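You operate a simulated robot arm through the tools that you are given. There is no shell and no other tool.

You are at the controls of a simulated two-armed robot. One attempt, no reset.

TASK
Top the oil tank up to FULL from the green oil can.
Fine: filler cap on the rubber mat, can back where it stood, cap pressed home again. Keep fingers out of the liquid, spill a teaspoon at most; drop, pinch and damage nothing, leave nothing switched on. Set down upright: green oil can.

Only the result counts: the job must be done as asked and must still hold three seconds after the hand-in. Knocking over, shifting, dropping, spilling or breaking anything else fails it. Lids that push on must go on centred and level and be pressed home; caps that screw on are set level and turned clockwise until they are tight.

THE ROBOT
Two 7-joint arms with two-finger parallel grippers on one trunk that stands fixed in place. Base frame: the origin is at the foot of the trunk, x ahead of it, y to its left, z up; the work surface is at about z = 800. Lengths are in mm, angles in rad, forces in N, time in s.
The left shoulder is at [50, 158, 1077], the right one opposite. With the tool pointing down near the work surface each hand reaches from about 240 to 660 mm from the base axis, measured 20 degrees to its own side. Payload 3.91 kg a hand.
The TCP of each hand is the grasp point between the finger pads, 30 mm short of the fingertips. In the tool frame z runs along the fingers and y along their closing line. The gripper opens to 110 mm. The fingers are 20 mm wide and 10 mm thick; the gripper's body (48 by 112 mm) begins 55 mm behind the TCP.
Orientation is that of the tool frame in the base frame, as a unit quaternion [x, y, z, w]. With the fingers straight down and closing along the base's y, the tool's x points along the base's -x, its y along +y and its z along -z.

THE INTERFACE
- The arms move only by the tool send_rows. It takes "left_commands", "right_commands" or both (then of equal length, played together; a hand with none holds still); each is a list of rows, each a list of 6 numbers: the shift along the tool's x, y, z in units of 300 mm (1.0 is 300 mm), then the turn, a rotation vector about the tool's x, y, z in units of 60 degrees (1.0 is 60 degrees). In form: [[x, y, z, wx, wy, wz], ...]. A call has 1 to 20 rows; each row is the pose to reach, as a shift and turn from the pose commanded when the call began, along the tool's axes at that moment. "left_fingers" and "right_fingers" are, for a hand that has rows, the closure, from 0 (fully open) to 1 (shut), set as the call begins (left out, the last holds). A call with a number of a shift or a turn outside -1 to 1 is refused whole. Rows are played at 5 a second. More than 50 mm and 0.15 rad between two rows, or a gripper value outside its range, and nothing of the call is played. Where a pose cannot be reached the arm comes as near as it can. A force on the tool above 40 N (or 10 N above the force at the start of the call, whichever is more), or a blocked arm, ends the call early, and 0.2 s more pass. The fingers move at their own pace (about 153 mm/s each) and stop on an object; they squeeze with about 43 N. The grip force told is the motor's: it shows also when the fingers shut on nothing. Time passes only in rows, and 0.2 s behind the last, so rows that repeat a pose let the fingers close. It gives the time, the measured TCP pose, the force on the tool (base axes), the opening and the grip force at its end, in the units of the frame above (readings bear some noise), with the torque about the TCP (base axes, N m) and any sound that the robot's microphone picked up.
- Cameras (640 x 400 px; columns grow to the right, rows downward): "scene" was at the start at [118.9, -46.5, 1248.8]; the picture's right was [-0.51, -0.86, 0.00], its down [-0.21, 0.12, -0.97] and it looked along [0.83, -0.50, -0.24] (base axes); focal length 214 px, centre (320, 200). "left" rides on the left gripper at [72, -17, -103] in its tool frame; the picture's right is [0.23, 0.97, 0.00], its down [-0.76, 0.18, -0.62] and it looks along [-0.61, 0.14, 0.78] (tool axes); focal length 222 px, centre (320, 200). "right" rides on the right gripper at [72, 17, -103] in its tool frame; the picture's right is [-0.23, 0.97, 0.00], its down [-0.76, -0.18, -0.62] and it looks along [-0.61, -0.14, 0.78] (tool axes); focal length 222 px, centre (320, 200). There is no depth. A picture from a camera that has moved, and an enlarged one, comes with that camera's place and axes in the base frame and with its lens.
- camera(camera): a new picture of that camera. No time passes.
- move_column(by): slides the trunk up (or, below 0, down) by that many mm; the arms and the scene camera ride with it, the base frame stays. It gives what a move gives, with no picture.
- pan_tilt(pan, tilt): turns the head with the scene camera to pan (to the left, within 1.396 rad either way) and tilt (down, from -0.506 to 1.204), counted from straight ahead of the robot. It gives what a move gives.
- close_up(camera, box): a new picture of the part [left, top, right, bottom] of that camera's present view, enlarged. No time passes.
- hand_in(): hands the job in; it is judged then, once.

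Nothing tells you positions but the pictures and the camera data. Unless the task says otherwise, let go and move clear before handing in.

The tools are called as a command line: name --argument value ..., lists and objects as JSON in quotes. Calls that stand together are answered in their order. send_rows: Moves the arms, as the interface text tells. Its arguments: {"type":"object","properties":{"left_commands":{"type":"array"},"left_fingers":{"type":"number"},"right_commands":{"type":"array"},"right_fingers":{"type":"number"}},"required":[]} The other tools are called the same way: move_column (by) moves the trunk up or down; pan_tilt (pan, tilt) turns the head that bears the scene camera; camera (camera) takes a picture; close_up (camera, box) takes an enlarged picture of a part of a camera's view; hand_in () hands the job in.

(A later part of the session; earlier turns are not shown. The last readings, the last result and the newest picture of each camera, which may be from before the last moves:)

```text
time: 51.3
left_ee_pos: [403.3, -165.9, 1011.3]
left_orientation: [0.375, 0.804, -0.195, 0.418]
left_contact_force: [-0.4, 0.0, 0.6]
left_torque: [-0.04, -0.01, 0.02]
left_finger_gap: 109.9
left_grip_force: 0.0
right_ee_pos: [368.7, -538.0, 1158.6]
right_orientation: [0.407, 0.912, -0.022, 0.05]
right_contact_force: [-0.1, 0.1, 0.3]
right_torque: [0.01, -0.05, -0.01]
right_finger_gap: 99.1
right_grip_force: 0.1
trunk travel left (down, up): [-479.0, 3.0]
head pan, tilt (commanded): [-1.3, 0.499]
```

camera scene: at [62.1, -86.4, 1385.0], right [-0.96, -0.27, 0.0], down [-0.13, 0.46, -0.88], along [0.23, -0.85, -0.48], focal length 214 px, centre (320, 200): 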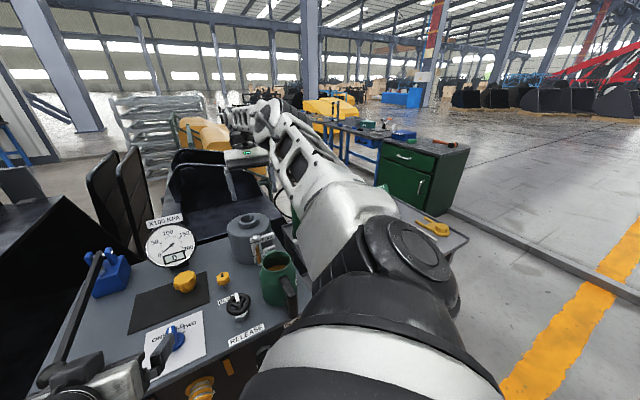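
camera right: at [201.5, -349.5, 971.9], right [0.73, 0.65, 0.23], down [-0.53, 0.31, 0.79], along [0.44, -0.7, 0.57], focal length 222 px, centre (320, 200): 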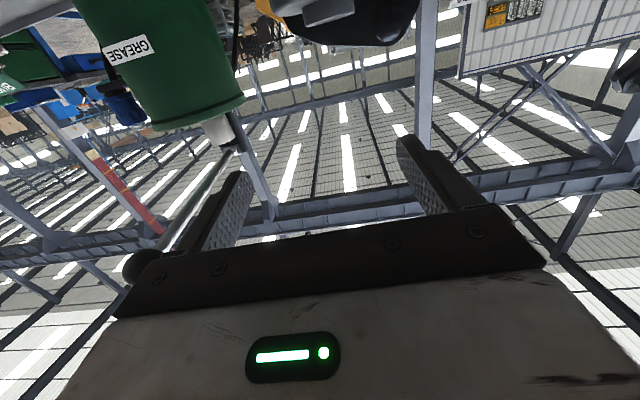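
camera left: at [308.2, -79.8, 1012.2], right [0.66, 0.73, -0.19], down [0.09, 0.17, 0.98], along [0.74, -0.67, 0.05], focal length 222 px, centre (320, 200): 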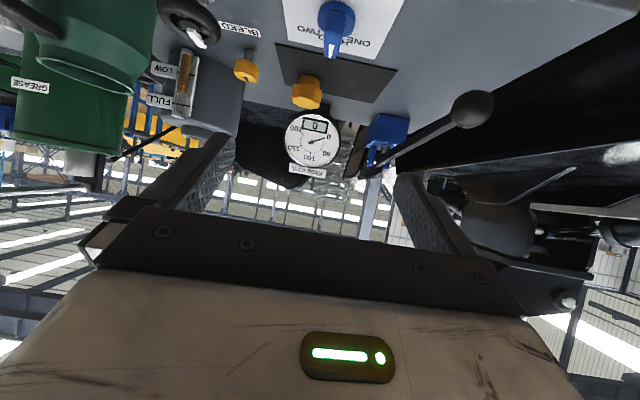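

send_rows --right_commands '[[0.0693, -0.0093, 0.0198, 0, -0.1112, 0], [0.1386, -0.0187, 0.0397, 0, -0.2223, 0], [0.2078, -0.028, 0.0595, 0, -0.3335, 0], [0.2771, -0.0373, 0.0793, 0, -0.4447, 0], [0.3464, -0.0467, 0.0992, 0, -0.5558, 0], [0.4157, -0.056, 0.119, 0, -0.667, 0]]'

camera --camera "scene"

camera --camera "right"

```text
time: 52.7
left_ee_pos: [404.5, -166.8, 1011.0]
left_orientation: [0.375, 0.804, -0.195, 0.418]
left_contact_force: [0.0, 0.5, -0.3]
left_torque: [-0.02, 0.0, 0.02]
left_finger_gap: 110.0
left_grip_force: 0.1
right_ee_pos: [297.0, -481.6, 1108.0]
right_orientation: [0.374, 0.841, -0.158, 0.358]
right_contact_force: [-0.3, -0.1, -0.1]
right_torque: [0.02, -0.01, 0.0]
right_finger_gap: 98.8
right_grip_force: 0.1
right hand out of reach, approached as far as the arm can: row 6
trunk travel left (down, up): [-479.0, 3.0]
head pan, tilt (commanded): [-1.3, 0.499]
```

```text
taken
camera scene: at [63.4, -86.9, 1384.8], right [-0.96, -0.27, 0.0], down [-0.13, 0.46, -0.88], along [0.23, -0.85, -0.48], focal length 214 px, centre (320, 200)
```

scene: 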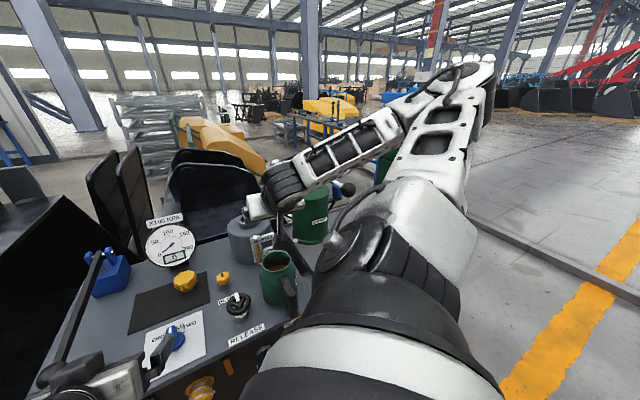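

```text
taken
camera right: at [224.9, -376.7, 1127.3], right [0.83, 0.53, 0.17], down [-0.08, -0.18, 0.98], along [0.55, -0.83, -0.11], focal length 222 px, centre (320, 200)
```

right: 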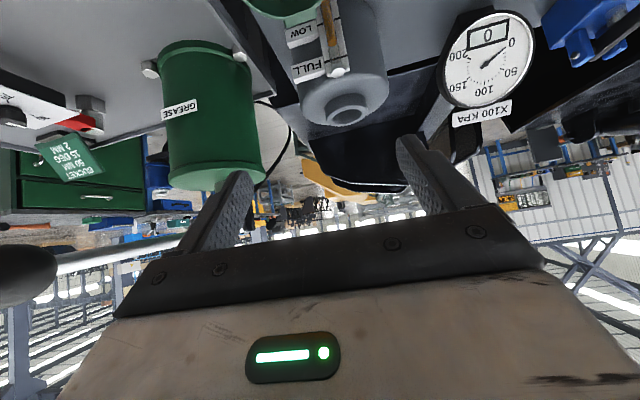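

A better triangulation puts the lever knob at about (134, -621, 1126), farther from the elbow than I first thought. I'll descend in small stages toward the handle and check the elbow each time.

send_rows --right_commands '[[0.0704, -0.0023, 0.0136, 0, -0.025, 0], [0.1408, -0.0046, 0.0271, 0, -0.05, 0], [0.2112, -0.0069, 0.0407, 0, -0.075, 0], [0.2815, -0.0091, 0.0542, 0, -0.1, 0], [0.3519, -0.0114, 0.0678, 0, -0.125, 0], [0.4223, -0.0137, 0.0813, 0, -0.15, 0]]'

camera --camera "scene"

camera --camera "right"

```text
time: 54.1
left_ee_pos: [401.8, -166.2, 1011.1]
left_orientation: [0.376, 0.804, -0.196, 0.418]
left_contact_force: [0.1, 0.0, 0.1]
left_torque: [0.04, 0.01, -0.02]
left_finger_gap: 109.9
left_grip_force: 0.1
right_ee_pos: [267.3, -446.6, 974.9]
right_orientation: [0.36, 0.81, -0.187, 0.423]
right_contact_force: [-1.0, -0.2, -0.5]
right_torque: [-0.01, -0.02, 0.03]
right_finger_gap: 98.8
right_grip_force: 0.0
right hand out of reach, approached as far as the arm can: row 1, 2, 3, 4, 5, 6
trunk travel left (down, up): [-479.0, 3.0]
head pan, tilt (commanded): [-1.3, 0.499]
```

```text
taken
camera scene: at [63.1, -86.5, 1384.9], right [-0.96, -0.27, 0.0], down [-0.13, 0.46, -0.88], along [0.23, -0.85, -0.48], focal length 214 px, centre (320, 200)
```

scene: 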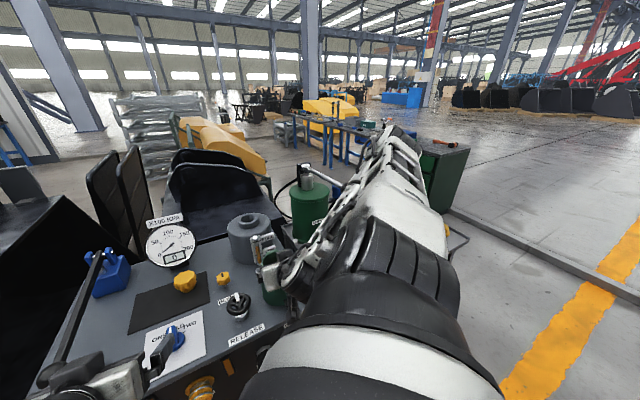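

```text
taken
camera right: at [194.9, -342.2, 973.5], right [0.81, 0.55, 0.19], down [-0.18, -0.06, 0.98], along [0.56, -0.83, 0.05], focal length 222 px, centre (320, 200)
```

right: 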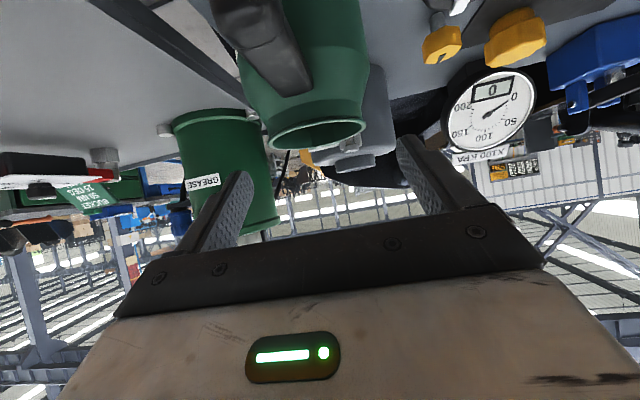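

The flagged limit is the arm's minimum fold distance, which eases as I go lower. The can and handle now show in the hand camera, so I'll continue down and back over the handle.

send_rows --right_commands '[[0.0648, -0.0048, 0.0092, 0, -0.0208, 0], [0.1297, -0.0097, 0.0184, 0, -0.0415, 0], [0.1945, -0.0145, 0.0275, 0, -0.0623, 0], [0.2593, -0.0193, 0.0367, 0, -0.083, 0]]'

camera --camera "scene"

camera --camera "right"

close_up --camera "left" --box '[0, 0, 200, 125]'

```text
time: 55.1
left_ee_pos: [402.6, -165.7, 1011.8]
left_orientation: [0.375, 0.804, -0.195, 0.419]
left_contact_force: [-0.4, 0.1, 0.6]
left_torque: [0.0, -0.01, 0.0]
left_finger_gap: 110.0
left_grip_force: 0.0
right_ee_pos: [236.3, -425.8, 905.8]
right_orientation: [0.353, 0.791, -0.203, 0.458]
right_contact_force: [-0.3, 0.3, 0.7]
right_torque: [0.02, 0.0, -0.03]
right_finger_gap: 98.8
right_grip_force: 0.0
trunk travel left (down, up): [-479.0, 3.0]
head pan, tilt (commanded): [-1.3, 0.499]
```

```text
taken
camera scene: at [63.0, -86.5, 1385.0], right [-0.96, -0.27, 0.0], down [-0.13, 0.46, -0.88], along [0.23, -0.85, -0.48], focal length 214 px, centre (320, 200)
```

scene: 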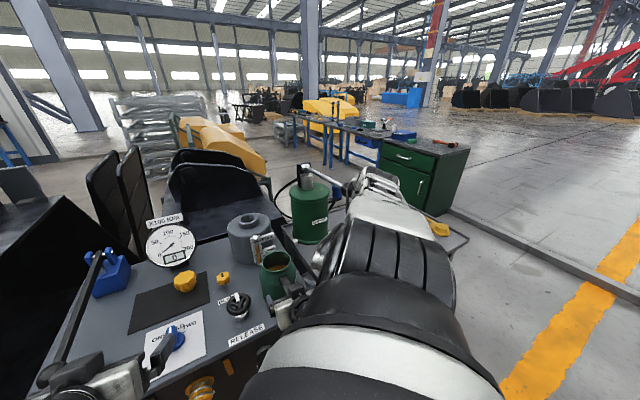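

```text
taken
camera right: at [164.5, -320.8, 893.5], right [0.8, 0.57, 0.2], down [-0.24, 0.0, 0.97], along [0.55, -0.82, 0.14], focal length 222 px, centre (320, 200)
```

right: 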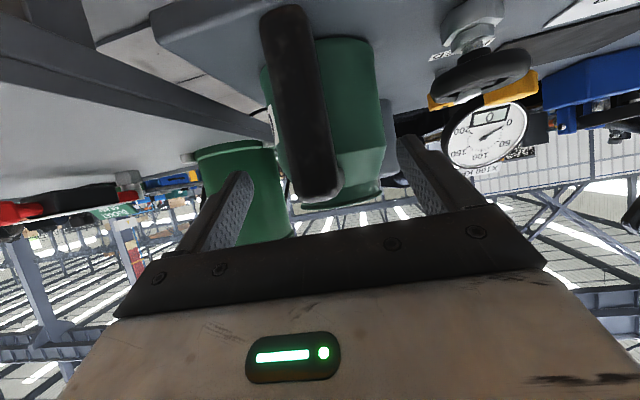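

```text
3.20 times, centred on (100, 62) of left
camera zoom: at [308.3, -79.9, 1012.4], right [0.66, 0.73, -0.19], down [0.09, 0.17, 0.98], along [0.74, -0.67, 0.05], focal length 711 px, centre (1024, 640)
```

zoom: 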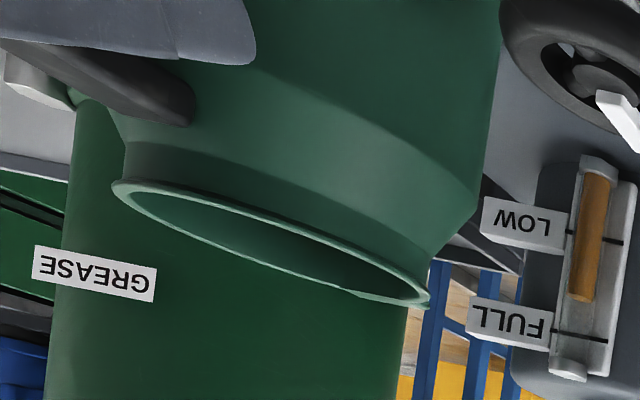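

The handle bar now lies between the open fingers. I'll zoom in to see exactly how it sits.

close_up --camera "right" --box '[200, 0, 440, 230]'

close_up --camera "scene" --box '[230, 220, 400, 330]'

close_up --camera "scene" --box '[300, 130, 440, 250]'

```text
1.74 times, centred on (320, 115) of right
camera zoom: at [164.5, -320.8, 893.5], right [0.8, 0.57, 0.2], down [-0.24, 0.0, 0.97], along [0.55, -0.82, 0.14], focal length 386 px, centre (320, 348)
```

zoom: 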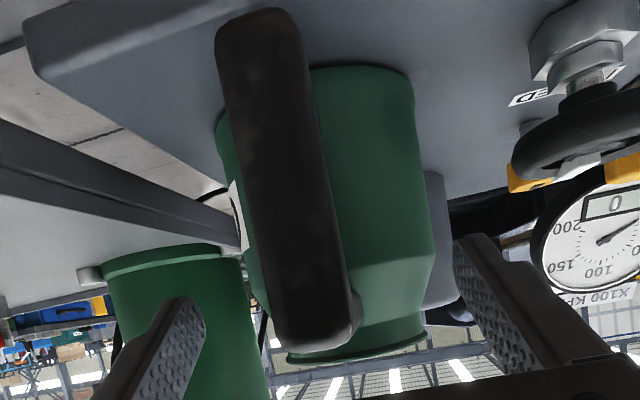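

```text
3.64 times, centred on (315, 275) of scene
camera zoom: at [63.0, -86.5, 1385.0], right [-0.96, -0.27, 0.0], down [-0.13, 0.46, -0.88], along [0.23, -0.85, -0.48], focal length 780 px, centre (338, -73)
```

zoom: 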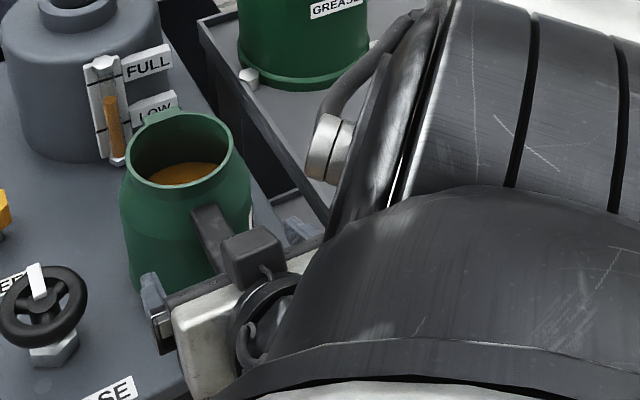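

```text
3.33 times, centred on (370, 190) of scene
camera zoom: at [63.0, -86.5, 1385.0], right [-0.96, -0.27, 0.0], down [-0.13, 0.46, -0.88], along [0.23, -0.85, -0.48], focal length 715 px, centre (153, 233)
```

zoom: 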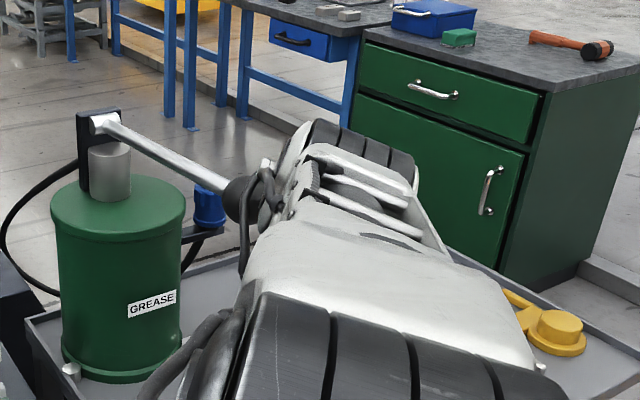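

The handle bar is centred between the fingers (within about 1 mm), and the elbow is still clear of the lever. I'll settle to the grip height with the hand pitched 75°.

send_rows --right_commands '[[0.0125, 0.0008, 0.0101, 0, -0.0625, 0], [0.025, 0.0015, 0.0202, 0, -0.125, 0], [0.0375, 0.0023, 0.0302, 0, -0.1875, 0], [0.05, 0.003, 0.0403, 0, -0.25, 0]]'

camera --camera "right"

close_up --camera "scene" --box '[300, 130, 440, 250]'

close_up --camera "left" --box '[0, 0, 200, 125]'

```text
time: 56.1
left_ee_pos: [402.4, -166.6, 1011.9]
left_orientation: [0.375, 0.803, -0.196, 0.419]
left_contact_force: [0.1, -1.3, -0.4]
left_torque: [0.01, 0.02, 0.01]
left_finger_gap: 109.9
left_grip_force: 0.1
right_ee_pos: [238.8, -428.0, 886.1]
right_orientation: [0.323, 0.724, -0.248, 0.557]
right_contact_force: [0.0, -0.3, 0.2]
right_torque: [0.02, 0.0, -0.02]
right_finger_gap: 99.1
right_grip_force: 0.1
trunk travel left (down, up): [-479.0, 3.0]
head pan, tilt (commanded): [-1.3, 0.499]
```

```text
taken
camera right: at [172.5, -328.9, 842.5], right [0.76, 0.61, 0.22], down [-0.41, 0.18, 0.9], along [0.5, -0.77, 0.39], focal length 222 px, centre (320, 200)
```

right: 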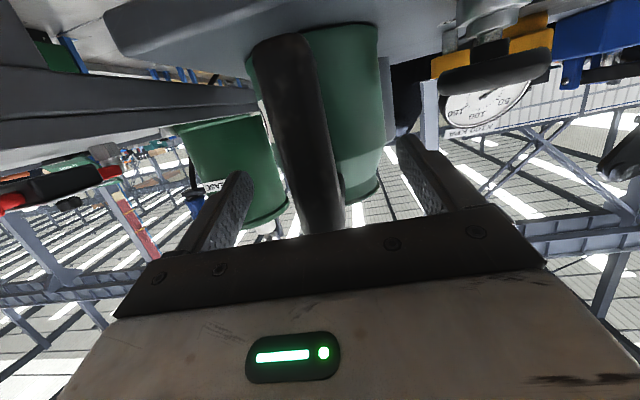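

```text
3.33 times, centred on (370, 190) of scene
camera zoom: at [63.0, -86.4, 1384.9], right [-0.96, -0.27, 0.0], down [-0.13, 0.46, -0.88], along [0.23, -0.85, -0.48], focal length 715 px, centre (153, 233)
```

zoom: 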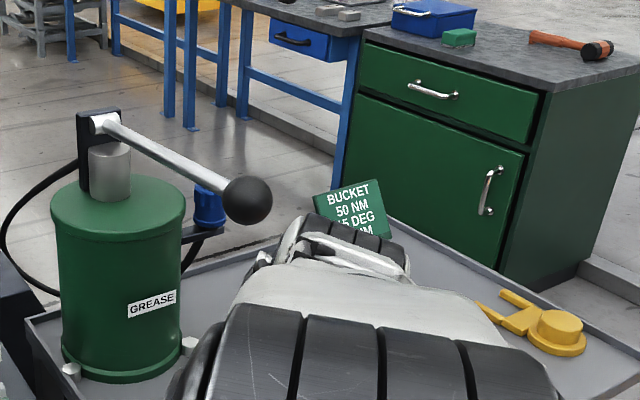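

```text
3.20 times, centred on (100, 62) of left
camera zoom: at [308.3, -79.8, 1012.4], right [0.66, 0.73, -0.19], down [0.09, 0.17, 0.98], along [0.74, -0.67, 0.05], focal length 711 px, centre (1024, 640)
```

zoom: 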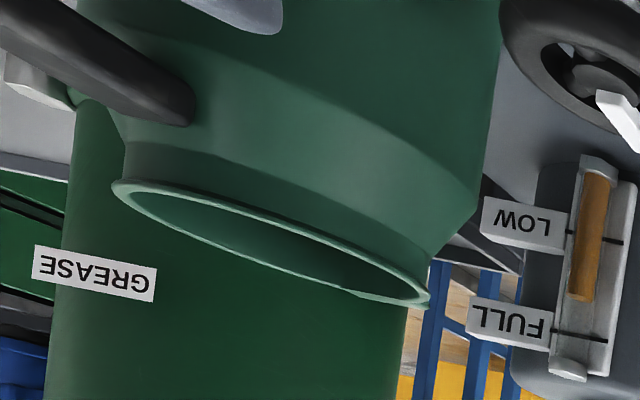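

The elbow is now well clear below the lever knob, and the handle bar is centred between the fingers. I'll close on the handle.

send_rows --right_commands '[[0, 0, 0, 0, 0, 0], [0, 0, 0, 0, 0, 0], [0, 0, 0, 0, 0, 0], [0, 0, 0, 0, 0, 0]]' --right_fingers 1.0

camera --camera "right"

close_up --camera "left" --box '[0, 0, 200, 125]'

```text
time: 57.1
left_ee_pos: [402.8, -166.8, 1010.7]
left_orientation: [0.375, 0.804, -0.195, 0.419]
left_contact_force: [-0.1, -0.2, -1.2]
left_torque: [0.01, -0.01, -0.04]
left_finger_gap: 110.2
left_grip_force: 0.1
right_ee_pos: [239.5, -428.2, 887.1]
right_orientation: [0.323, 0.724, -0.248, 0.557]
right_contact_force: [1.7, 1.3, 0.5]
right_torque: [0.02, -0.45, 0.29]
right_finger_gap: 25.7
right_grip_force: 42.8
trunk travel left (down, up): [-479.0, 3.0]
head pan, tilt (commanded): [-1.3, 0.499]
```

```text
taken
camera right: at [172.7, -328.5, 842.7], right [0.76, 0.61, 0.22], down [-0.4, 0.18, 0.9], along [0.5, -0.77, 0.38], focal length 222 px, centre (320, 200)
```

right: 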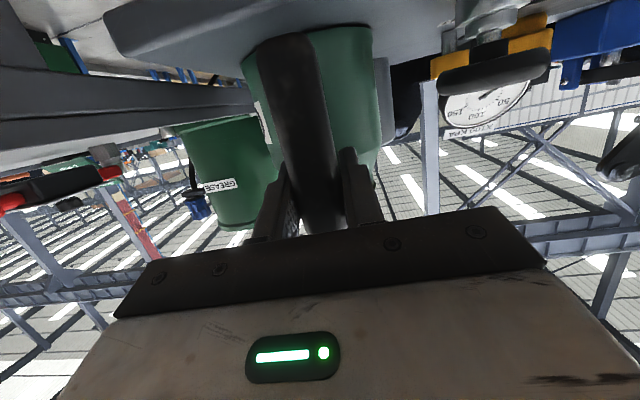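

```text
3.20 times, centred on (100, 62) of left
camera zoom: at [308.4, -79.7, 1012.3], right [0.66, 0.73, -0.19], down [0.09, 0.17, 0.98], along [0.74, -0.67, 0.05], focal length 711 px, centre (1024, 640)
```

zoom: 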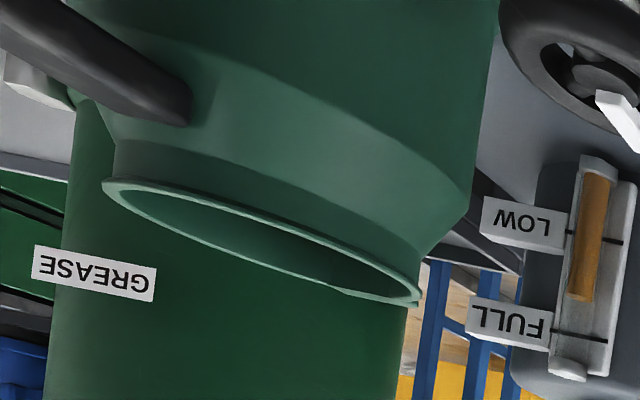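

The handle is gripped at 25.7 mm, and the can slid only about 4 mm sideways as it centred. I'll lift just a few millimetres to test that the grip holds it level.

send_rows --right_commands '[[-0.0064, 0, -0.0017, 0, 0, 0], [-0.0129, 0, -0.0035, 0, 0, 0], [-0.0193, 0, -0.0052, 0, 0, 0], [-0.0258, 0, -0.0069, 0, 0, 0]]'

close_up --camera "left" --box '[0, 0, 200, 125]'

close_up --camera "scene" --box '[230, 220, 400, 330]'

```text
time: 58.1
left_ee_pos: [403.3, -167.8, 1011.6]
left_orientation: [0.375, 0.804, -0.195, 0.418]
left_contact_force: [0.4, -0.1, -0.1]
left_torque: [0.03, 0.0, 0.0]
left_finger_gap: 109.9
left_grip_force: 0.0
right_ee_pos: [238.7, -428.0, 893.1]
right_orientation: [0.323, 0.725, -0.248, 0.556]
right_contact_force: [-0.3, 0.3, -7.9]
right_torque: [0.54, 0.46, 0.0]
right_finger_gap: 25.6
right_grip_force: 43.2
trunk travel left (down, up): [-479.0, 3.0]
head pan, tilt (commanded): [-1.3, 0.499]
```

```text
3.20 times, centred on (100, 62) of left
camera zoom: at [308.6, -80.2, 1012.2], right [0.66, 0.73, -0.19], down [0.09, 0.17, 0.98], along [0.74, -0.67, 0.05], focal length 711 px, centre (1024, 640)
```

zoom: 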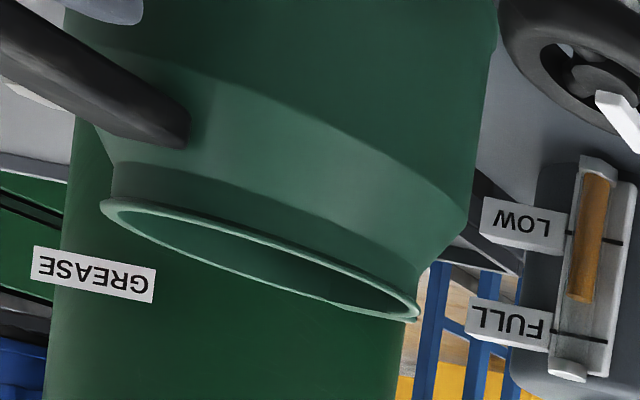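

```text
3.64 times, centred on (315, 275) of scene
camera zoom: at [63.4, -87.0, 1384.8], right [-0.96, -0.27, 0.0], down [-0.13, 0.46, -0.88], along [0.23, -0.85, -0.48], focal length 780 px, centre (338, -73)
```

zoom: 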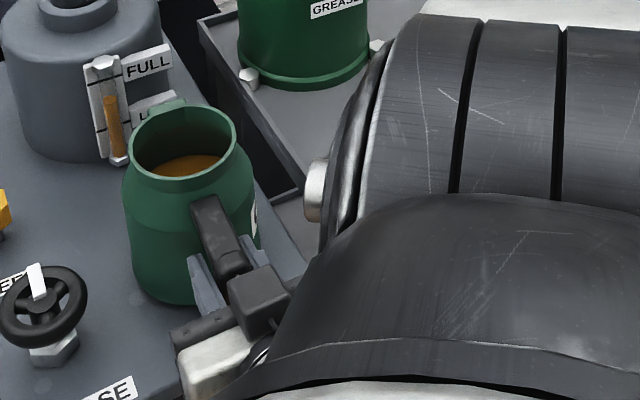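

The can lifts cleanly: 7.9 N (about 0.8 kg), level, with no slip. I'll carry it upright, up and forward along a path clear of the tank and sight glass.

send_rows --right_commands '[[-0.04, 0.0009, 0.006, 0, 0, 0], [-0.11, 0.0024, 0.0163, 0, 0, 0], [-0.18, 0.0039, 0.0267, 0, 0, 0], [-0.2407, 0.0052, 0.0357, 0, 0, 0], [-0.2992, 0.0066, 0.0476, 0, 0, 0], [-0.3576, 0.0081, 0.0595, 0, 0, 0], [-0.4161, 0.0095, 0.0715, 0, 0, 0], [-0.4745, 0.011, 0.0834, 0, 0, 0], [-0.533, 0.0124, 0.0953, 0, 0, 0], [-0.5778, 0.0142, 0.1178, 0, 0, 0], [-0.6226, 0.016, 0.1403, 0, 0, 0], [-0.6675, 0.0178, 0.1628, 0, 0, 0], [-0.7123, 0.0196, 0.1853, 0, 0, 0]]'

camera --camera "scene"

camera --camera "left"

camera --camera "right"

```text
time: 60.9
left_ee_pos: [403.4, -165.7, 1010.6]
left_orientation: [0.375, 0.804, -0.194, 0.418]
left_contact_force: [-0.2, -0.3, -0.4]
left_torque: [0.01, 0.02, 0.0]
left_finger_gap: 110.0
left_grip_force: 0.2
right_ee_pos: [316.3, -507.0, 1085.8]
right_orientation: [0.323, 0.725, -0.247, 0.555]
right_contact_force: [-0.1, 0.3, -6.3]
right_torque: [0.47, 0.42, -0.02]
right_finger_gap: 25.6
right_grip_force: 43.1
trunk travel left (down, up): [-479.0, 3.0]
head pan, tilt (commanded): [-1.3, 0.499]
```

```text
taken
camera scene: at [63.5, -87.1, 1384.8], right [-0.96, -0.27, 0.0], down [-0.13, 0.46, -0.88], along [0.23, -0.85, -0.48], focal length 214 px, centre (320, 200)
```

scene: 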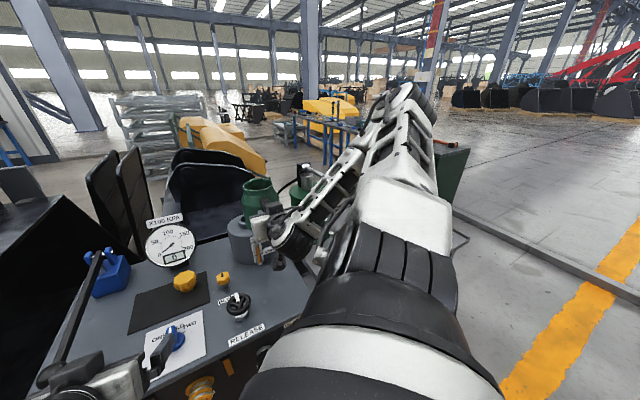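

```text
taken
camera left: at [308.6, -80.3, 1012.2], right [0.66, 0.73, -0.19], down [0.09, 0.17, 0.98], along [0.74, -0.67, 0.05], focal length 222 px, centre (320, 200)
```

left: 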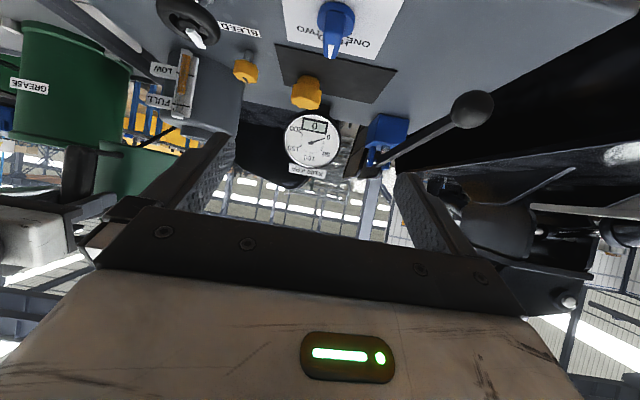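

```text
taken
camera right: at [249.7, -406.3, 1042.5], right [0.76, 0.61, 0.22], down [-0.4, 0.18, 0.9], along [0.51, -0.77, 0.38], focal length 222 px, centre (320, 200)
```

right: 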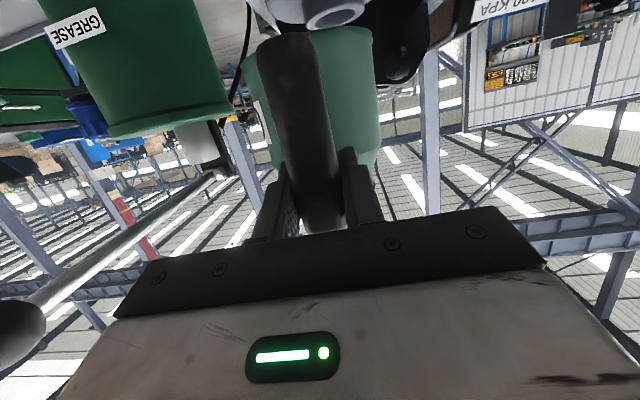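

The can is level and high, and the sight glass is still visible to the left camera. I'll turn the head toward the tank and begin tilting to 40°. That is below the tilt where oil should reach the lip; the lip stays above and short of the neck.

send_rows --right_commands '[[-0.0208, 0.0145, 0.013, 0, 0.0834, 0], [-0.0415, 0.0291, 0.026, 0, 0.1668, 0], [-0.0623, 0.0436, 0.039, 0, 0.2501, 0], [-0.083, 0.0582, 0.052, 0, 0.3335, 0], [-0.1038, 0.0727, 0.065, 0, 0.4169, 0], [-0.1245, 0.0872, 0.078, 0, 0.5003, 0], [-0.1453, 0.1018, 0.091, 0, 0.5836, 0], [-0.166, 0.1163, 0.104, 0, 0.667, 0]]'

pan_tilt --pan -0.85 --tilt 0.55

camera --camera "scene"

close_up --camera "scene" --box '[250, 80, 450, 230]'

camera --camera "left"

camera --camera "right"

```text
time: 62.7
left_ee_pos: [402.9, -166.7, 1011.3]
left_orientation: [0.375, 0.804, -0.195, 0.419]
left_contact_force: [0.1, 0.0, -0.9]
left_torque: [-0.05, 0.02, 0.0]
left_finger_gap: 110.1
left_grip_force: 0.2
right_ee_pos: [371.4, -514.0, 1124.2]
right_orientation: [0.388, 0.872, -0.122, 0.273]
right_contact_force: [0.1, -0.6, -8.2]
right_torque: [0.24, 0.24, 0.0]
right_finger_gap: 25.7
right_grip_force: 42.8
trunk travel left (down, up): [-479.0, 3.0]
head pan, tilt (commanded): [-1.3, 0.499]
```

```text
time: 63.6
left_ee_pos: [403.7, -165.8, 1010.7]
left_orientation: [0.375, 0.804, -0.195, 0.418]
left_contact_force: [-0.1, -0.5, 0.4]
left_torque: [0.0, 0.01, 0.0]
left_finger_gap: 109.9
left_grip_force: 0.0
right_ee_pos: [371.7, -514.2, 1126.0]
right_orientation: [0.388, 0.871, -0.123, 0.274]
right_contact_force: [-0.2, 0.4, -7.4]
right_torque: [0.25, 0.2, 0.0]
right_finger_gap: 25.7
right_grip_force: 43.0
trunk travel left (down, up): [-479.0, 3.0]
head pan, tilt (commanded): [-0.85, 0.55]
```

```text
taken
camera scene: at [98.4, -67.0, 1380.2], right [-0.75, -0.66, 0.0], down [-0.34, 0.39, -0.85], along [0.56, -0.64, -0.52], focal length 214 px, centre (320, 200)
```

scene: 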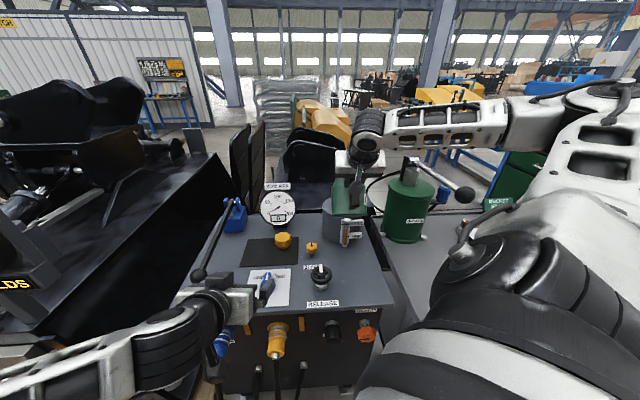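

```text
2.67 times, centred on (350, 155) of scene
camera zoom: at [98.4, -67.0, 1380.2], right [-0.75, -0.66, 0.0], down [-0.34, 0.39, -0.85], along [0.56, -0.64, -0.52], focal length 572 px, centre (240, 320)
```

zoom: 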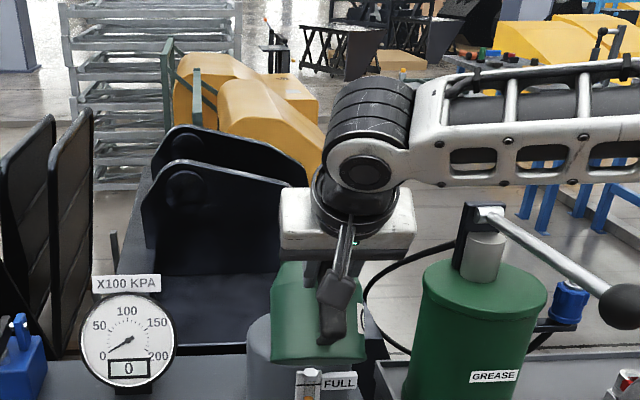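

```text
taken
camera left: at [308.7, -80.3, 1012.1], right [0.66, 0.73, -0.19], down [0.09, 0.17, 0.98], along [0.74, -0.67, 0.05], focal length 222 px, centre (320, 200)
```

left: 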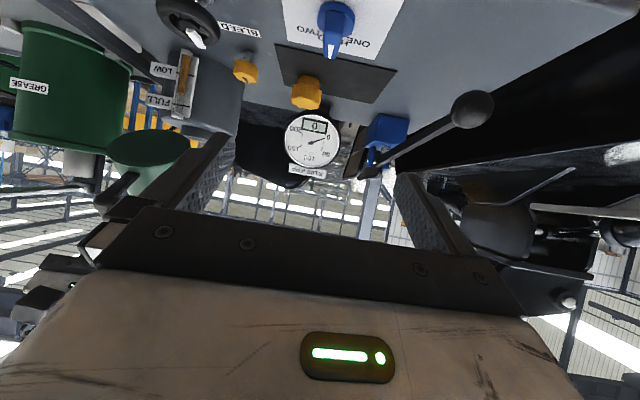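

```text
taken
camera right: at [304.3, -414.6, 1167.9], right [0.85, 0.51, 0.13], down [0.05, -0.32, 0.95], along [0.53, -0.8, -0.29], focal length 222 px, centre (320, 200)
```

right: 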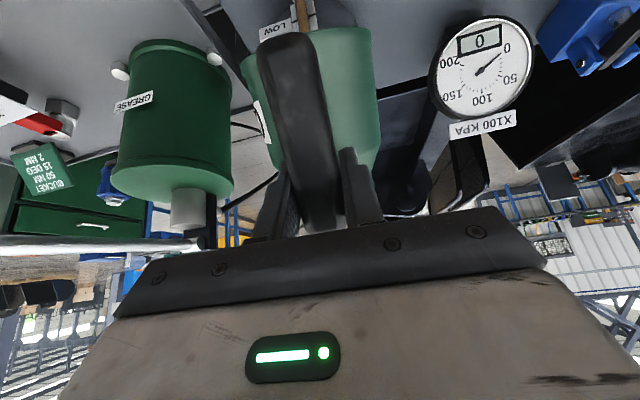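

The can is at 40° tilt, behind and above the neck. The left hand's open finger blocks the view of the neck, so I'll close the empty left fingers to clear it.

send_rows --left_commands '[[0, 0, 0, 0, 0, 0], [0, 0, 0, 0, 0, 0], [0, 0, 0, 0, 0, 0]]' --left_fingers 1.0

camera --camera "left"

close_up --camera "left" --box '[80, 40, 280, 190]'

```text
time: 64.4
left_ee_pos: [401.8, -166.2, 1010.6]
left_orientation: [0.375, 0.804, -0.195, 0.419]
left_contact_force: [0.2, -0.3, 1.1]
left_torque: [0.03, 0.01, -0.05]
left_finger_gap: 0.0
left_grip_force: 37.9
right_ee_pos: [370.7, -514.6, 1124.7]
right_orientation: [0.388, 0.871, -0.123, 0.275]
right_contact_force: [-0.4, -0.1, -7.0]
right_torque: [0.25, 0.22, 0.0]
right_finger_gap: 25.6
right_grip_force: 42.7
trunk travel left (down, up): [-479.0, 3.0]
head pan, tilt (commanded): [-0.85, 0.55]
```

```text
taken
camera left: at [308.7, -80.3, 1012.1], right [0.66, 0.73, -0.19], down [0.09, 0.17, 0.98], along [0.74, -0.67, 0.05], focal length 222 px, centre (320, 200)
```

left: 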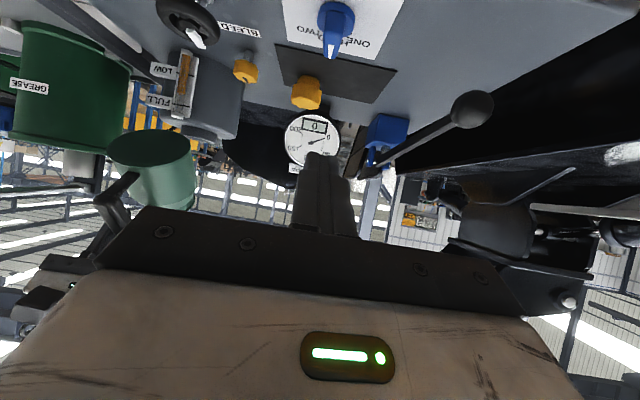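

```text
2.67 times, centred on (180, 115) of left
camera zoom: at [308.7, -80.3, 1012.1], right [0.66, 0.73, -0.19], down [0.09, 0.17, 0.98], along [0.74, -0.67, 0.05], focal length 592 px, centre (693, 427)
```

zoom: 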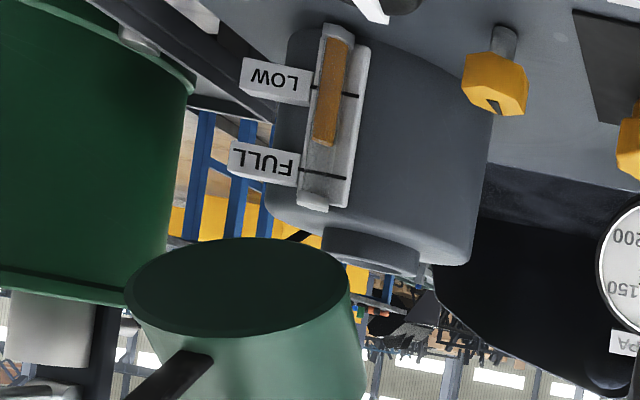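

Now the left camera sees the tank, neck and can together. I'll zoom on the can to verify where its lip really is.

close_up --camera "left" --box '[90, 110, 250, 220]'

close_up --camera "right" --box '[200, 0, 440, 220]'

```text
3.64 times, centred on (170, 165) of left
camera zoom: at [308.7, -80.3, 1012.1], right [0.66, 0.73, -0.19], down [0.09, 0.17, 0.98], along [0.74, -0.67, 0.05], focal length 808 px, centre (866, 327)
```

zoom: 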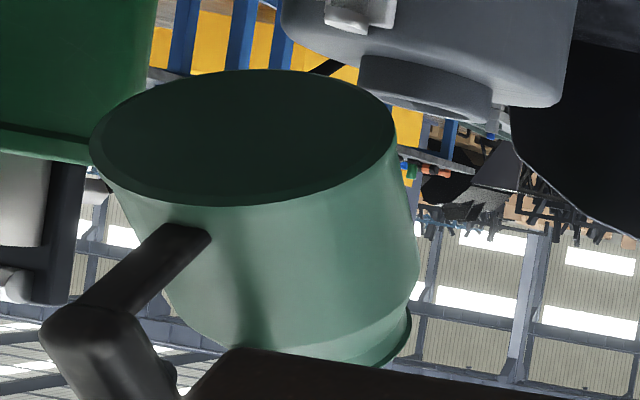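

```text
1.82 times, centred on (320, 110) of right
camera zoom: at [304.4, -414.6, 1168.0], right [0.85, 0.51, 0.13], down [0.05, -0.32, 0.95], along [0.53, -0.8, -0.29], focal length 404 px, centre (320, 364)
```

zoom: 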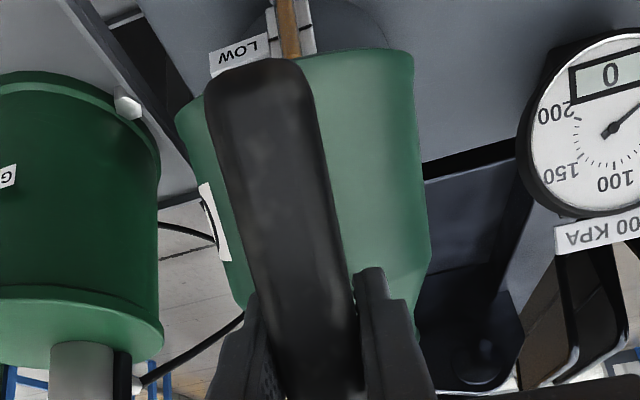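

The can's base projects within 4 mm of where I computed it, so the geometry is trustworthy. I'll bring the lip over the neck opening at 52° tilt, still just below the flow angle.

send_rows --right_commands '[[-0.0105, 0.0006, 0.0257, 0, 0.0403, 0], [-0.0209, 0.0012, 0.0513, 0, 0.0807, 0], [-0.0314, 0.0018, 0.077, 0, 0.121, 0], [-0.0418, 0.0024, 0.1026, 0, 0.1614, 0], [-0.0523, 0.003, 0.1283, 0, 0.2017, 0]]'

close_up --camera "left" --box '[100, 60, 260, 180]'

close_up --camera "scene" --box '[280, 120, 420, 260]'

camera --camera "right"

```text
time: 65.6
left_ee_pos: [403.3, -165.9, 1011.8]
left_orientation: [0.375, 0.804, -0.195, 0.418]
left_contact_force: [0.0, -0.3, -0.6]
left_torque: [0.01, -0.01, -0.01]
left_finger_gap: 0.1
left_grip_force: 37.7
right_ee_pos: [395.2, -539.5, 1102.6]
right_orientation: [0.399, 0.895, -0.081, 0.181]
right_contact_force: [-0.2, 0.9, -7.3]
right_torque: [0.16, 0.18, 0.0]
right_finger_gap: 25.7
right_grip_force: 43.4
trunk travel left (down, up): [-479.0, 3.0]
head pan, tilt (commanded): [-0.85, 0.55]
```

```text
3.33 times, centred on (180, 120) of left
camera zoom: at [308.9, -80.5, 1012.0], right [0.66, 0.73, -0.19], down [0.09, 0.17, 0.98], along [0.74, -0.67, 0.05], focal length 740 px, centre (787, 467)
```

zoom: 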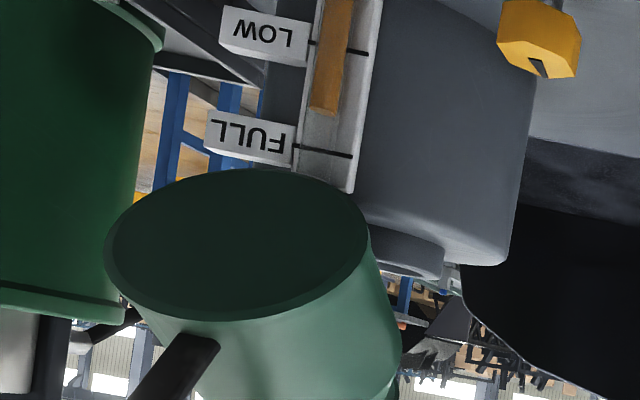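

```text
2.86 times, centred on (350, 190) of scene
camera zoom: at [98.8, -67.2, 1380.2], right [-0.75, -0.66, 0.0], down [-0.35, 0.39, -0.85], along [0.56, -0.64, -0.52], focal length 613 px, centre (234, 229)
```

zoom: 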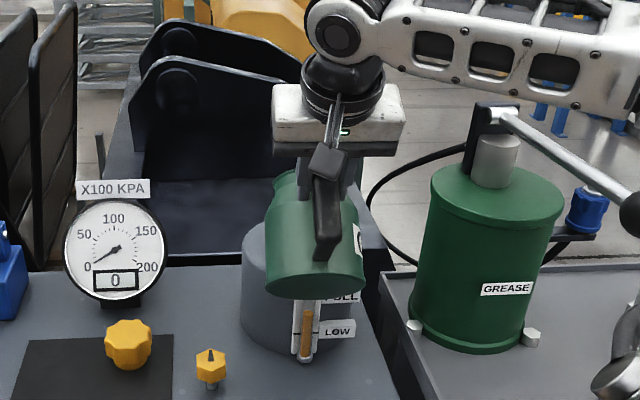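

```text
taken
camera right: at [336.2, -448.8, 1169.1], right [0.86, 0.5, 0.09], down [0.18, -0.46, 0.87], along [0.47, -0.74, -0.49], focal length 222 px, centre (320, 200)
```

right: 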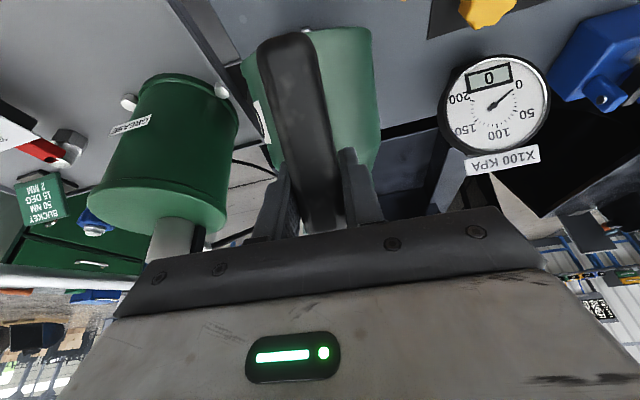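

The lip is over the neck, and both marks of the sight glass remain visible. I'll tip a few degrees further around the lip and watch for the first flow.

send_rows --right_commands '[[-0.0132, 0.0005, -0.0007, 0, 0.0333, 0], [-0.0263, 0.001, -0.0015, 0, 0.0667, 0]]'

close_up --camera "left" --box '[100, 60, 260, 180]'

close_up --camera "scene" --box '[280, 120, 420, 260]'

```text
time: 66.2
left_ee_pos: [403.0, -166.2, 1011.8]
left_orientation: [0.375, 0.804, -0.195, 0.419]
left_contact_force: [0.4, 0.3, 0.8]
left_torque: [0.04, 0.01, -0.02]
left_finger_gap: 0.1
left_grip_force: 37.9
right_ee_pos: [399.6, -544.3, 1106.5]
right_orientation: [0.4, 0.902, -0.066, 0.15]
right_contact_force: [-0.2, 0.3, -7.2]
right_torque: [0.11, 0.1, 0.02]
right_finger_gap: 25.9
right_grip_force: 43.5
trunk travel left (down, up): [-479.0, 3.0]
head pan, tilt (commanded): [-0.85, 0.55]
```

```text
3.33 times, centred on (180, 120) of left
camera zoom: at [308.8, -80.3, 1012.1], right [0.66, 0.73, -0.19], down [0.09, 0.17, 0.98], along [0.74, -0.67, 0.05], focal length 740 px, centre (787, 467)
```

zoom: 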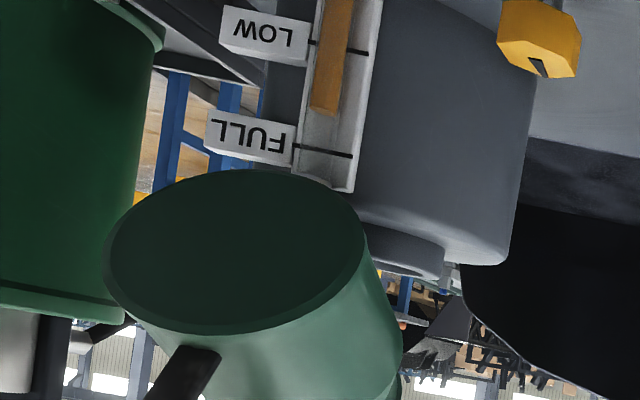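

```text
2.86 times, centred on (350, 190) of scene
camera zoom: at [98.6, -67.0, 1380.2], right [-0.75, -0.66, 0.0], down [-0.35, 0.39, -0.85], along [0.56, -0.64, -0.52], focal length 613 px, centre (234, 229)
```

zoom: 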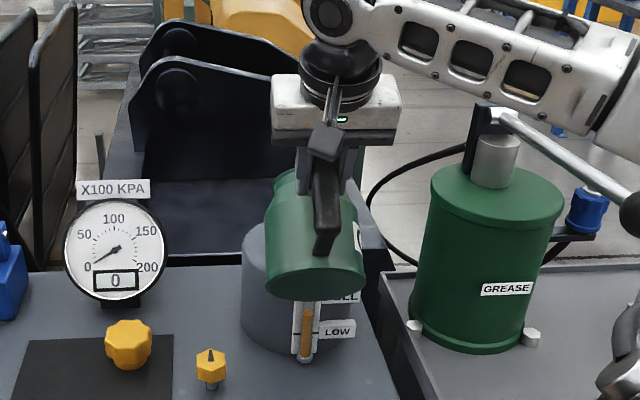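

send_rows --right_commands '[[-0.0142, 0.0005, 0.0003, 0, 0.0308, 0], [-0.0283, 0.001, 0.0007, 0, 0.0617, 0]]'

close_up --camera "left" --box '[100, 60, 260, 180]'

close_up --camera "scene" --box '[280, 120, 420, 260]'

```text
time: 66.8
left_ee_pos: [403.1, -166.0, 1012.8]
left_orientation: [0.374, 0.805, -0.195, 0.418]
left_contact_force: [0.4, -0.2, -0.3]
left_torque: [0.04, 0.02, 0.01]
left_finger_gap: 0.1
left_grip_force: 37.8
right_ee_pos: [404.1, -551.2, 1108.9]
right_orientation: [0.404, 0.905, -0.054, 0.12]
right_contact_force: [0.5, 0.1, -8.3]
right_torque: [0.05, 0.05, 0.01]
right_finger_gap: 25.6
right_grip_force: 42.6
trunk travel left (down, up): [-479.0, 3.0]
head pan, tilt (commanded): [-0.85, 0.55]
```

```text
3.33 times, centred on (180, 120) of left
camera zoom: at [308.8, -80.3, 1012.1], right [0.66, 0.73, -0.19], down [0.09, 0.17, 0.98], along [0.74, -0.67, 0.05], focal length 740 px, centre (787, 467)
```

zoom: 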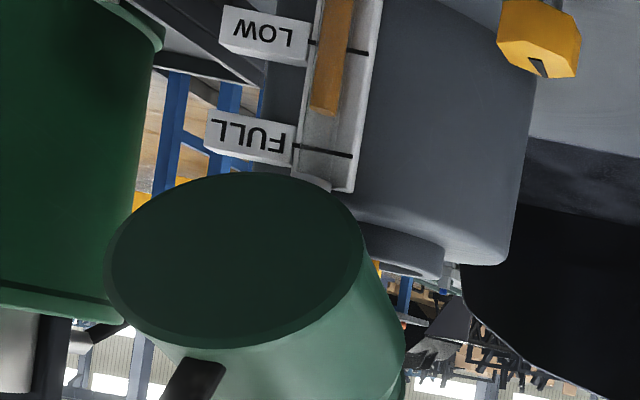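

```text
2.86 times, centred on (350, 190) of scene
camera zoom: at [98.7, -66.9, 1380.2], right [-0.75, -0.66, 0.0], down [-0.35, 0.39, -0.85], along [0.56, -0.64, -0.52], focal length 613 px, centre (234, 229)
```

zoom: 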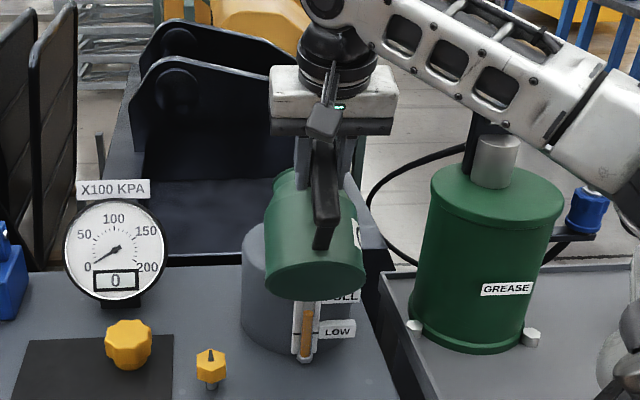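

send_rows --right_commands '[[-0.015, 0.0008, -0.004, 0, 0.0358, 0], [-0.03, 0.0015, -0.008, 0, 0.0717, 0]]'

close_up --camera "left" --box '[100, 60, 260, 180]'

close_up --camera "scene" --box '[280, 120, 420, 260]'

```text
time: 67.4
left_ee_pos: [403.0, -167.1, 1011.7]
left_orientation: [0.375, 0.804, -0.196, 0.419]
left_contact_force: [-0.7, -0.7, -0.3]
left_torque: [0.0, 0.01, 0.01]
left_finger_gap: 0.3
left_grip_force: 37.6
right_ee_pos: [412.9, -555.5, 1113.9]
right_orientation: [0.405, 0.91, -0.038, 0.087]
right_contact_force: [0.5, 0.6, -7.2]
right_torque: [0.05, -0.01, 0.01]
right_finger_gap: 25.7
right_grip_force: 43.4
trunk travel left (down, up): [-479.0, 3.0]
head pan, tilt (commanded): [-0.85, 0.55]
```

```text
3.33 times, centred on (180, 120) of left
camera zoom: at [308.8, -80.3, 1012.1], right [0.66, 0.73, -0.19], down [0.09, 0.17, 0.98], along [0.74, -0.67, 0.05], focal length 740 px, centre (787, 467)
```

zoom: 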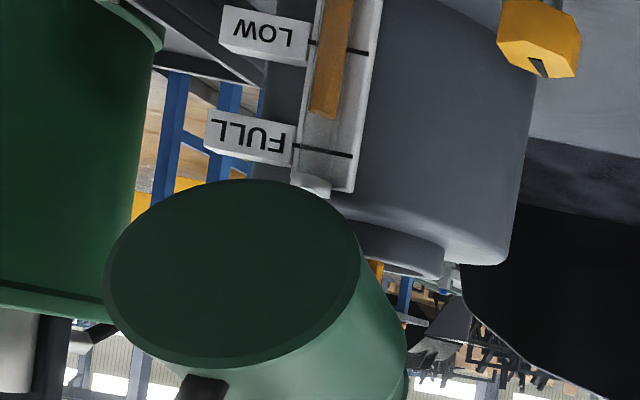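

```text
2.86 times, centred on (350, 190) of scene
camera zoom: at [98.6, -66.9, 1380.2], right [-0.75, -0.66, 0.0], down [-0.35, 0.39, -0.85], along [0.56, -0.64, -0.52], focal length 613 px, centre (234, 229)
```

zoom: 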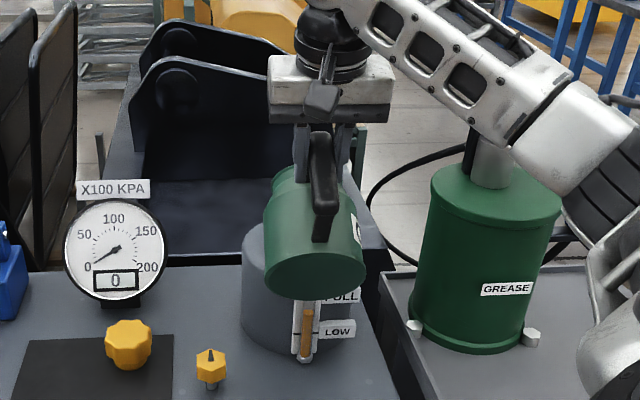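

The level is just starting to move. But the elbow has swung lower over the grease pump, so I must check that clearance before tilting further.

camera --camera "scene"

close_up --camera "scene" --box '[380, 100, 580, 260]'

camera --camera "right"

close_up --camera "left" --box '[170, 50, 210, 110]'

```text
taken
camera scene: at [98.6, -66.9, 1380.2], right [-0.75, -0.66, 0.0], down [-0.35, 0.39, -0.85], along [0.56, -0.64, -0.52], focal length 214 px, centre (320, 200)
```

scene: 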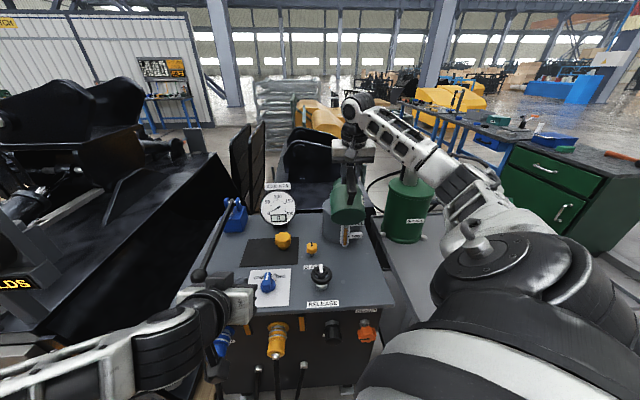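

```text
2.50 times, centred on (480, 180) of scene
camera zoom: at [98.6, -66.9, 1380.2], right [-0.75, -0.66, 0.0], down [-0.35, 0.39, -0.85], along [0.56, -0.64, -0.52], focal length 536 px, centre (-80, 250)
```

zoom: 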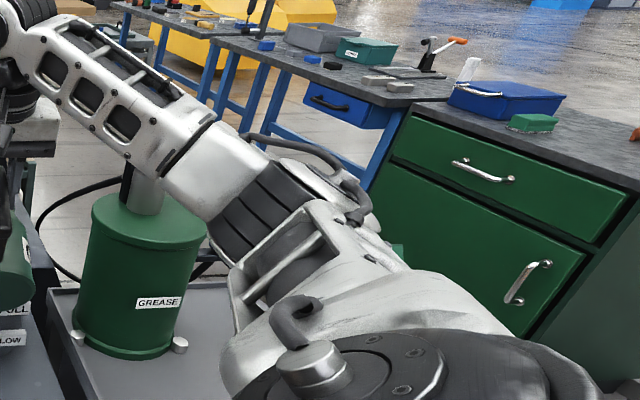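

```text
taken
camera right: at [363.9, -477.1, 1201.4], right [0.87, 0.49, 0.04], down [0.29, -0.59, 0.76], along [0.39, -0.65, -0.65], focal length 222 px, centre (320, 200)
```

right: 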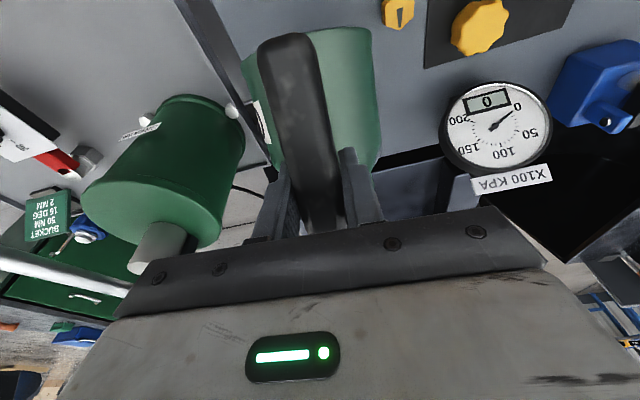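

```text
6.67 times, centred on (190, 80) of left
camera zoom: at [308.8, -80.3, 1012.1], right [0.66, 0.73, -0.19], down [0.09, 0.17, 0.98], along [0.74, -0.67, 0.05], focal length 1481 px, centre (1187, 1000)
```

zoom: 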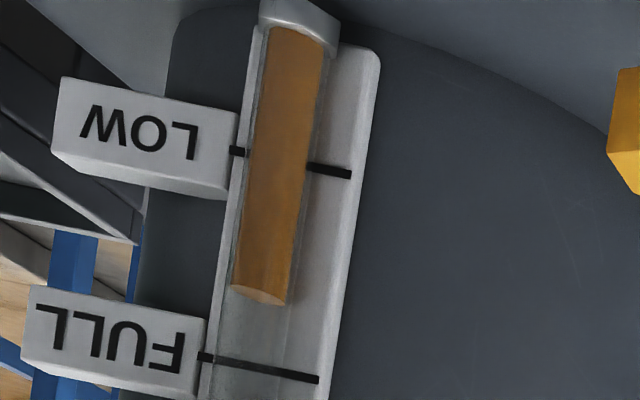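

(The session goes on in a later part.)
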